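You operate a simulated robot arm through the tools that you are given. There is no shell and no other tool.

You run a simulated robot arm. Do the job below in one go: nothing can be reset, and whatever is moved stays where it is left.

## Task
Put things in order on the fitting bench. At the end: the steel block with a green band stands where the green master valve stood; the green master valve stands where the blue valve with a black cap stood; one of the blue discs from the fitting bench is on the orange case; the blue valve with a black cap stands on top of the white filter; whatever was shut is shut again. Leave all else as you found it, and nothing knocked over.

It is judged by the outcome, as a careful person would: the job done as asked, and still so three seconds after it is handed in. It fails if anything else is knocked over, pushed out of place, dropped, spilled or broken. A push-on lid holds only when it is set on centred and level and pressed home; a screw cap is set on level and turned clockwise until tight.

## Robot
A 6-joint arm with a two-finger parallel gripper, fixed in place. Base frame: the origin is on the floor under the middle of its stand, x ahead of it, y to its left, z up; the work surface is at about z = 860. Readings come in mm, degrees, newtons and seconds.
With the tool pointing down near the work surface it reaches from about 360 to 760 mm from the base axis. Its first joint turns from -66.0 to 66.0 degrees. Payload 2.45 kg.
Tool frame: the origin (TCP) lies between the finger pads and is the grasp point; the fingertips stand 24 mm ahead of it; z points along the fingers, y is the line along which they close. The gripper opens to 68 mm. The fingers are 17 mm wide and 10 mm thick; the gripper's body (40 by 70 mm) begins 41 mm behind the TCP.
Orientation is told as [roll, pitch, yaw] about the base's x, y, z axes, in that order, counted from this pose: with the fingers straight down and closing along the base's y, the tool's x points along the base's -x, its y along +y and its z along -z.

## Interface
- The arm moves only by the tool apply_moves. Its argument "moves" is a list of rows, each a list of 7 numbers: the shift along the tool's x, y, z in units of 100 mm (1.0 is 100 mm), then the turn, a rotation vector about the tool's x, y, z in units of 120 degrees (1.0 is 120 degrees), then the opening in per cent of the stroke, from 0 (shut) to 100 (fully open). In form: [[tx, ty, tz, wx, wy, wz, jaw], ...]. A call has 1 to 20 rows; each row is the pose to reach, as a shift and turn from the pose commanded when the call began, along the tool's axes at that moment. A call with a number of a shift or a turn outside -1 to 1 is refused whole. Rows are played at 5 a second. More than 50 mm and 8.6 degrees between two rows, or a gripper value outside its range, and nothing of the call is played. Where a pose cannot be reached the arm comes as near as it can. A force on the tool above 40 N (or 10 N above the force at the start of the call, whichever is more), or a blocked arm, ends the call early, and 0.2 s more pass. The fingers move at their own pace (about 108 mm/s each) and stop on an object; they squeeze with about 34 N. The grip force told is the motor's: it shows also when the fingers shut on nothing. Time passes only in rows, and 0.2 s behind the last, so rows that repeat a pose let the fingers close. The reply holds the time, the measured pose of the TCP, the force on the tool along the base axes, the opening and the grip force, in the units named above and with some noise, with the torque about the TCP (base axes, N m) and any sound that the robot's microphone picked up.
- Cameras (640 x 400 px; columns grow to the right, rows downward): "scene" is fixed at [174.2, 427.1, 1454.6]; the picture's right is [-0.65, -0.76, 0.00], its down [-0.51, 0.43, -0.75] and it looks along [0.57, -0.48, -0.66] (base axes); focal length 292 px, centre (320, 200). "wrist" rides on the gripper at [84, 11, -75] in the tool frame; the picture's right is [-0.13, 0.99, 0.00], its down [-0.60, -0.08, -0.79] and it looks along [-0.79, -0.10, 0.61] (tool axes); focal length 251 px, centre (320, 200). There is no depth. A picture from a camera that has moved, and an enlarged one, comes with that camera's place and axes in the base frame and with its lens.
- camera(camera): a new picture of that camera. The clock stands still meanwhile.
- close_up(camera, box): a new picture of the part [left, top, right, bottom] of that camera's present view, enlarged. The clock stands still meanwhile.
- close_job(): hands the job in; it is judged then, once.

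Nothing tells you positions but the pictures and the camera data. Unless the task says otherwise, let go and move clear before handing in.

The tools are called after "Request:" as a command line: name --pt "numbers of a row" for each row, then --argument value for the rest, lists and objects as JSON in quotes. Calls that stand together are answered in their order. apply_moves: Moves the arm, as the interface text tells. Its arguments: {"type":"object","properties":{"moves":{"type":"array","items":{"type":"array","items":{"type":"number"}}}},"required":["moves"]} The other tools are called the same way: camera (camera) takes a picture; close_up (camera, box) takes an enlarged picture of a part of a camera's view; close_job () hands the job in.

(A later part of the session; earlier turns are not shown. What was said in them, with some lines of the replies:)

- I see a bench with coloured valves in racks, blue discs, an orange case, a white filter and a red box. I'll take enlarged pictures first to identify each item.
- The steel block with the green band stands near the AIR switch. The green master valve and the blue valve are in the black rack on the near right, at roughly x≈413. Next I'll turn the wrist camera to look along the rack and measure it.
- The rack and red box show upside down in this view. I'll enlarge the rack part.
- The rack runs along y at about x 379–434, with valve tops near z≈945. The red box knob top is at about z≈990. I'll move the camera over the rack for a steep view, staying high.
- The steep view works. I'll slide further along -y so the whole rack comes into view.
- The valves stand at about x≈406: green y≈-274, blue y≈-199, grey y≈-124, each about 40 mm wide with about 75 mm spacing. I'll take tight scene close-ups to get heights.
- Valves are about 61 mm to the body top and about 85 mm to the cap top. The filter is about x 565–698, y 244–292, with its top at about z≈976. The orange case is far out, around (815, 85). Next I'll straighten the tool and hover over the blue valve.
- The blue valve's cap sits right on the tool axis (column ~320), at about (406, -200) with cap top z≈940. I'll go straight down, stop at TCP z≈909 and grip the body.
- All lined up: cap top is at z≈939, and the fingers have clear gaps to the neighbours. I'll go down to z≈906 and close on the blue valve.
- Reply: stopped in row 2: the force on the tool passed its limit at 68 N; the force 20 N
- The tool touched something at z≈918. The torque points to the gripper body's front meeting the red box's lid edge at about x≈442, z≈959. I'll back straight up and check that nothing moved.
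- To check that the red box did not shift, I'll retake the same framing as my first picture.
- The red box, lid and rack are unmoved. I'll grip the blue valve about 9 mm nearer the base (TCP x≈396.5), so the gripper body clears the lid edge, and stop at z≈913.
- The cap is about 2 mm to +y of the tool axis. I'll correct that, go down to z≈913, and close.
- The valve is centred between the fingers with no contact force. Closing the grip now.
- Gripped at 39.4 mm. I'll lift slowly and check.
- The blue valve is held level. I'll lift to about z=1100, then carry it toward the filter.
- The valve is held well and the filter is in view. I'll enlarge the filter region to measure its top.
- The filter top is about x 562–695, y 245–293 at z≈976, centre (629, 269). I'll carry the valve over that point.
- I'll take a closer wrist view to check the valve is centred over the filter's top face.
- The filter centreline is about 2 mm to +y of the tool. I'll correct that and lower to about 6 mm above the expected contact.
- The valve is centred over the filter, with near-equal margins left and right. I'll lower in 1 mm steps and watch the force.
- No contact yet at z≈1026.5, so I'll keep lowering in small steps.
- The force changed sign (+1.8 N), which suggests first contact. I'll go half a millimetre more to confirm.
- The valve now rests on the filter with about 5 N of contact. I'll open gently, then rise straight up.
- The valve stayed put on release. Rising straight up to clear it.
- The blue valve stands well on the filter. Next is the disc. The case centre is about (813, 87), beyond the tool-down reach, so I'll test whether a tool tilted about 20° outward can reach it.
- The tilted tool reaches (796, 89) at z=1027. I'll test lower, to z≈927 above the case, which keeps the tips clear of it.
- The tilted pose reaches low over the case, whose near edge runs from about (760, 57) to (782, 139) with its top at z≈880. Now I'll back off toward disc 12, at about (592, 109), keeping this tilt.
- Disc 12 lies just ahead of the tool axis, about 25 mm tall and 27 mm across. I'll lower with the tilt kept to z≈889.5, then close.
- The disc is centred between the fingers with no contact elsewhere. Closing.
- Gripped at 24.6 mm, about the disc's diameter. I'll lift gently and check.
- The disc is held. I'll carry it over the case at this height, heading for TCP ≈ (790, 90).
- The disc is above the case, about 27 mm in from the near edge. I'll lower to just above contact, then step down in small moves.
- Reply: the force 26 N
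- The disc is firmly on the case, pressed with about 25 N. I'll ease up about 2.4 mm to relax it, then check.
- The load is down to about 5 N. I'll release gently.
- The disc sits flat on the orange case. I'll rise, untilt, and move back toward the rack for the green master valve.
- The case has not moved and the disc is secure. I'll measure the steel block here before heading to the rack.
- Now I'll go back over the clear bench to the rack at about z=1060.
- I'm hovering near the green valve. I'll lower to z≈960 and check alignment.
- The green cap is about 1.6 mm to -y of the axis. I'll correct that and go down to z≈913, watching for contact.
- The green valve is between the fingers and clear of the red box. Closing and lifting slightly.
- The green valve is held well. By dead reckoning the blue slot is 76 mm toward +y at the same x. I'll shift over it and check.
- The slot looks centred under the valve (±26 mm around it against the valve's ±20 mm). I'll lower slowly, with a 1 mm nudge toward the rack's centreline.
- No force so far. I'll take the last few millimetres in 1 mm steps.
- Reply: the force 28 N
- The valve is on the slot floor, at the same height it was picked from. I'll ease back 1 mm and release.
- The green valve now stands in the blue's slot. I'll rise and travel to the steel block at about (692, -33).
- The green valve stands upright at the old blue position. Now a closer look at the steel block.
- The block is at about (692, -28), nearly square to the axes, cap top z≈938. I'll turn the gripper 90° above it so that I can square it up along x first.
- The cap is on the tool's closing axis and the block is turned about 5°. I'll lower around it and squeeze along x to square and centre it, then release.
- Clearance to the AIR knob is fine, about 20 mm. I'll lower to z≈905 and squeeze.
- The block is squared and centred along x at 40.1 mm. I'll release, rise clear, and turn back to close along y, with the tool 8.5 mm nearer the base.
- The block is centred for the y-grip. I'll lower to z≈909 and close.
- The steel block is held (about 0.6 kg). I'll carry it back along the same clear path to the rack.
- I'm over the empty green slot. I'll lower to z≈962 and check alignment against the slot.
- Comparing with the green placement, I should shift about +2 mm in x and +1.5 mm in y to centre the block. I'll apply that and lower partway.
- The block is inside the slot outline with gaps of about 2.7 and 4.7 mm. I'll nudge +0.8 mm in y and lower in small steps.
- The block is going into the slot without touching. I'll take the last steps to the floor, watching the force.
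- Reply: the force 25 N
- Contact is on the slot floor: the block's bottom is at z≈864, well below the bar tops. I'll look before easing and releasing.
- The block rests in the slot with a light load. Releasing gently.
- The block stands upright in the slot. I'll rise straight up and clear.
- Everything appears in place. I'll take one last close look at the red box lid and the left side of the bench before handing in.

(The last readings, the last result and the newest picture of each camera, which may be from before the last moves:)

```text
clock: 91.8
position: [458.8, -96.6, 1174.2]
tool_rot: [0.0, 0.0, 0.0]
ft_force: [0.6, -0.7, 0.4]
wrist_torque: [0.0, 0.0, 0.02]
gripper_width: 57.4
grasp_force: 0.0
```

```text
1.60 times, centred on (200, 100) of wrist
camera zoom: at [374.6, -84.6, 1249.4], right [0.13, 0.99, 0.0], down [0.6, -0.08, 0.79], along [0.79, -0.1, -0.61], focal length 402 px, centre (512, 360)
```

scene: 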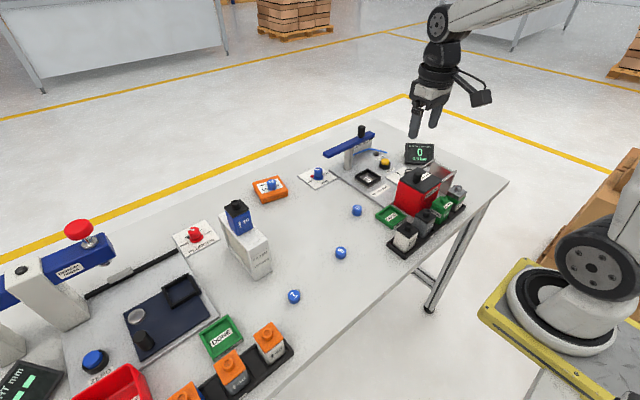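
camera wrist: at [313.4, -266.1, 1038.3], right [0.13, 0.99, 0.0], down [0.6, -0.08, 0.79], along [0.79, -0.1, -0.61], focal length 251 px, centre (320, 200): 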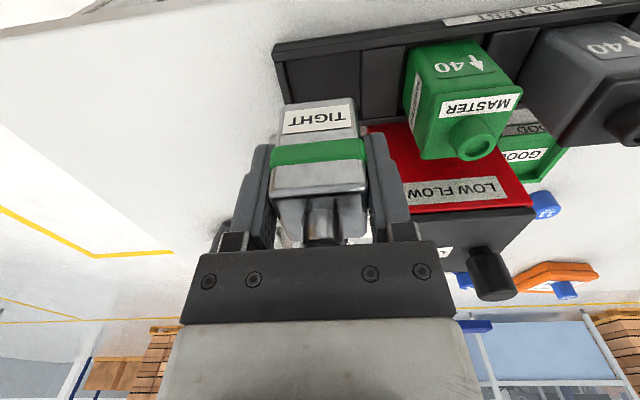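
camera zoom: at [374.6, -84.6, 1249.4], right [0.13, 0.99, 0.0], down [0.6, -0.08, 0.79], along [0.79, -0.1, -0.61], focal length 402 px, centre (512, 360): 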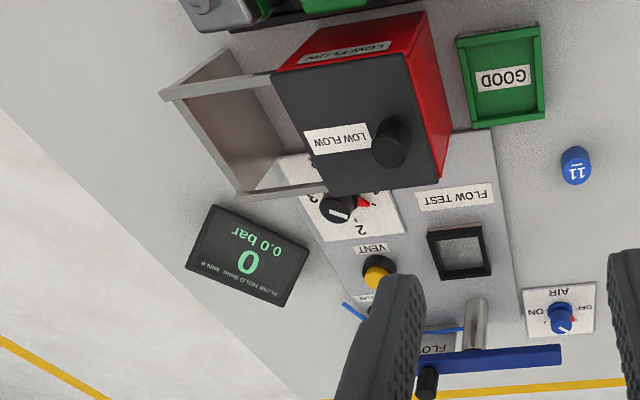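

Everything the job asks for is in place:
- The blue valve with the black cap stands on the white filter.
- The green master valve is in the blue valve's old slot.
- The steel block with the green band is in the green valve's old slot.
- Disc 12 is on the orange case.

The red box lid is still shut and nothing else has moved. The gripper is empty and clear, so I'm handing the job in.

Request:
close_job

```text
The job is handed in.
```

I finished the job and handed it in; I haven't seen a verdict yet.

- **Steel block with the green band:** it stands in the rack slot where the green master valve stood.
- **Green master valve:** it stands in the rack slot where the blue valve stood.
- **Blue valve with the black cap:** it stands centred on top of the white filter.
- **Blue disc:** disc 12 lies flat on the orange case, about 27 mm in from the near edge.
- **Shut items:** I didn't open anything. The red box lid is still shut.

On my first approach to the blue valve, the gripper body bumped the edge of the red box lid, with a peak force of 68 N. I backed off and compared pictures from before and after. The box and lid had not visibly moved, and they still looked the same in my last check before hand-in. That check showed nothing else on the bench out of place, and the gripper was empty and clear.
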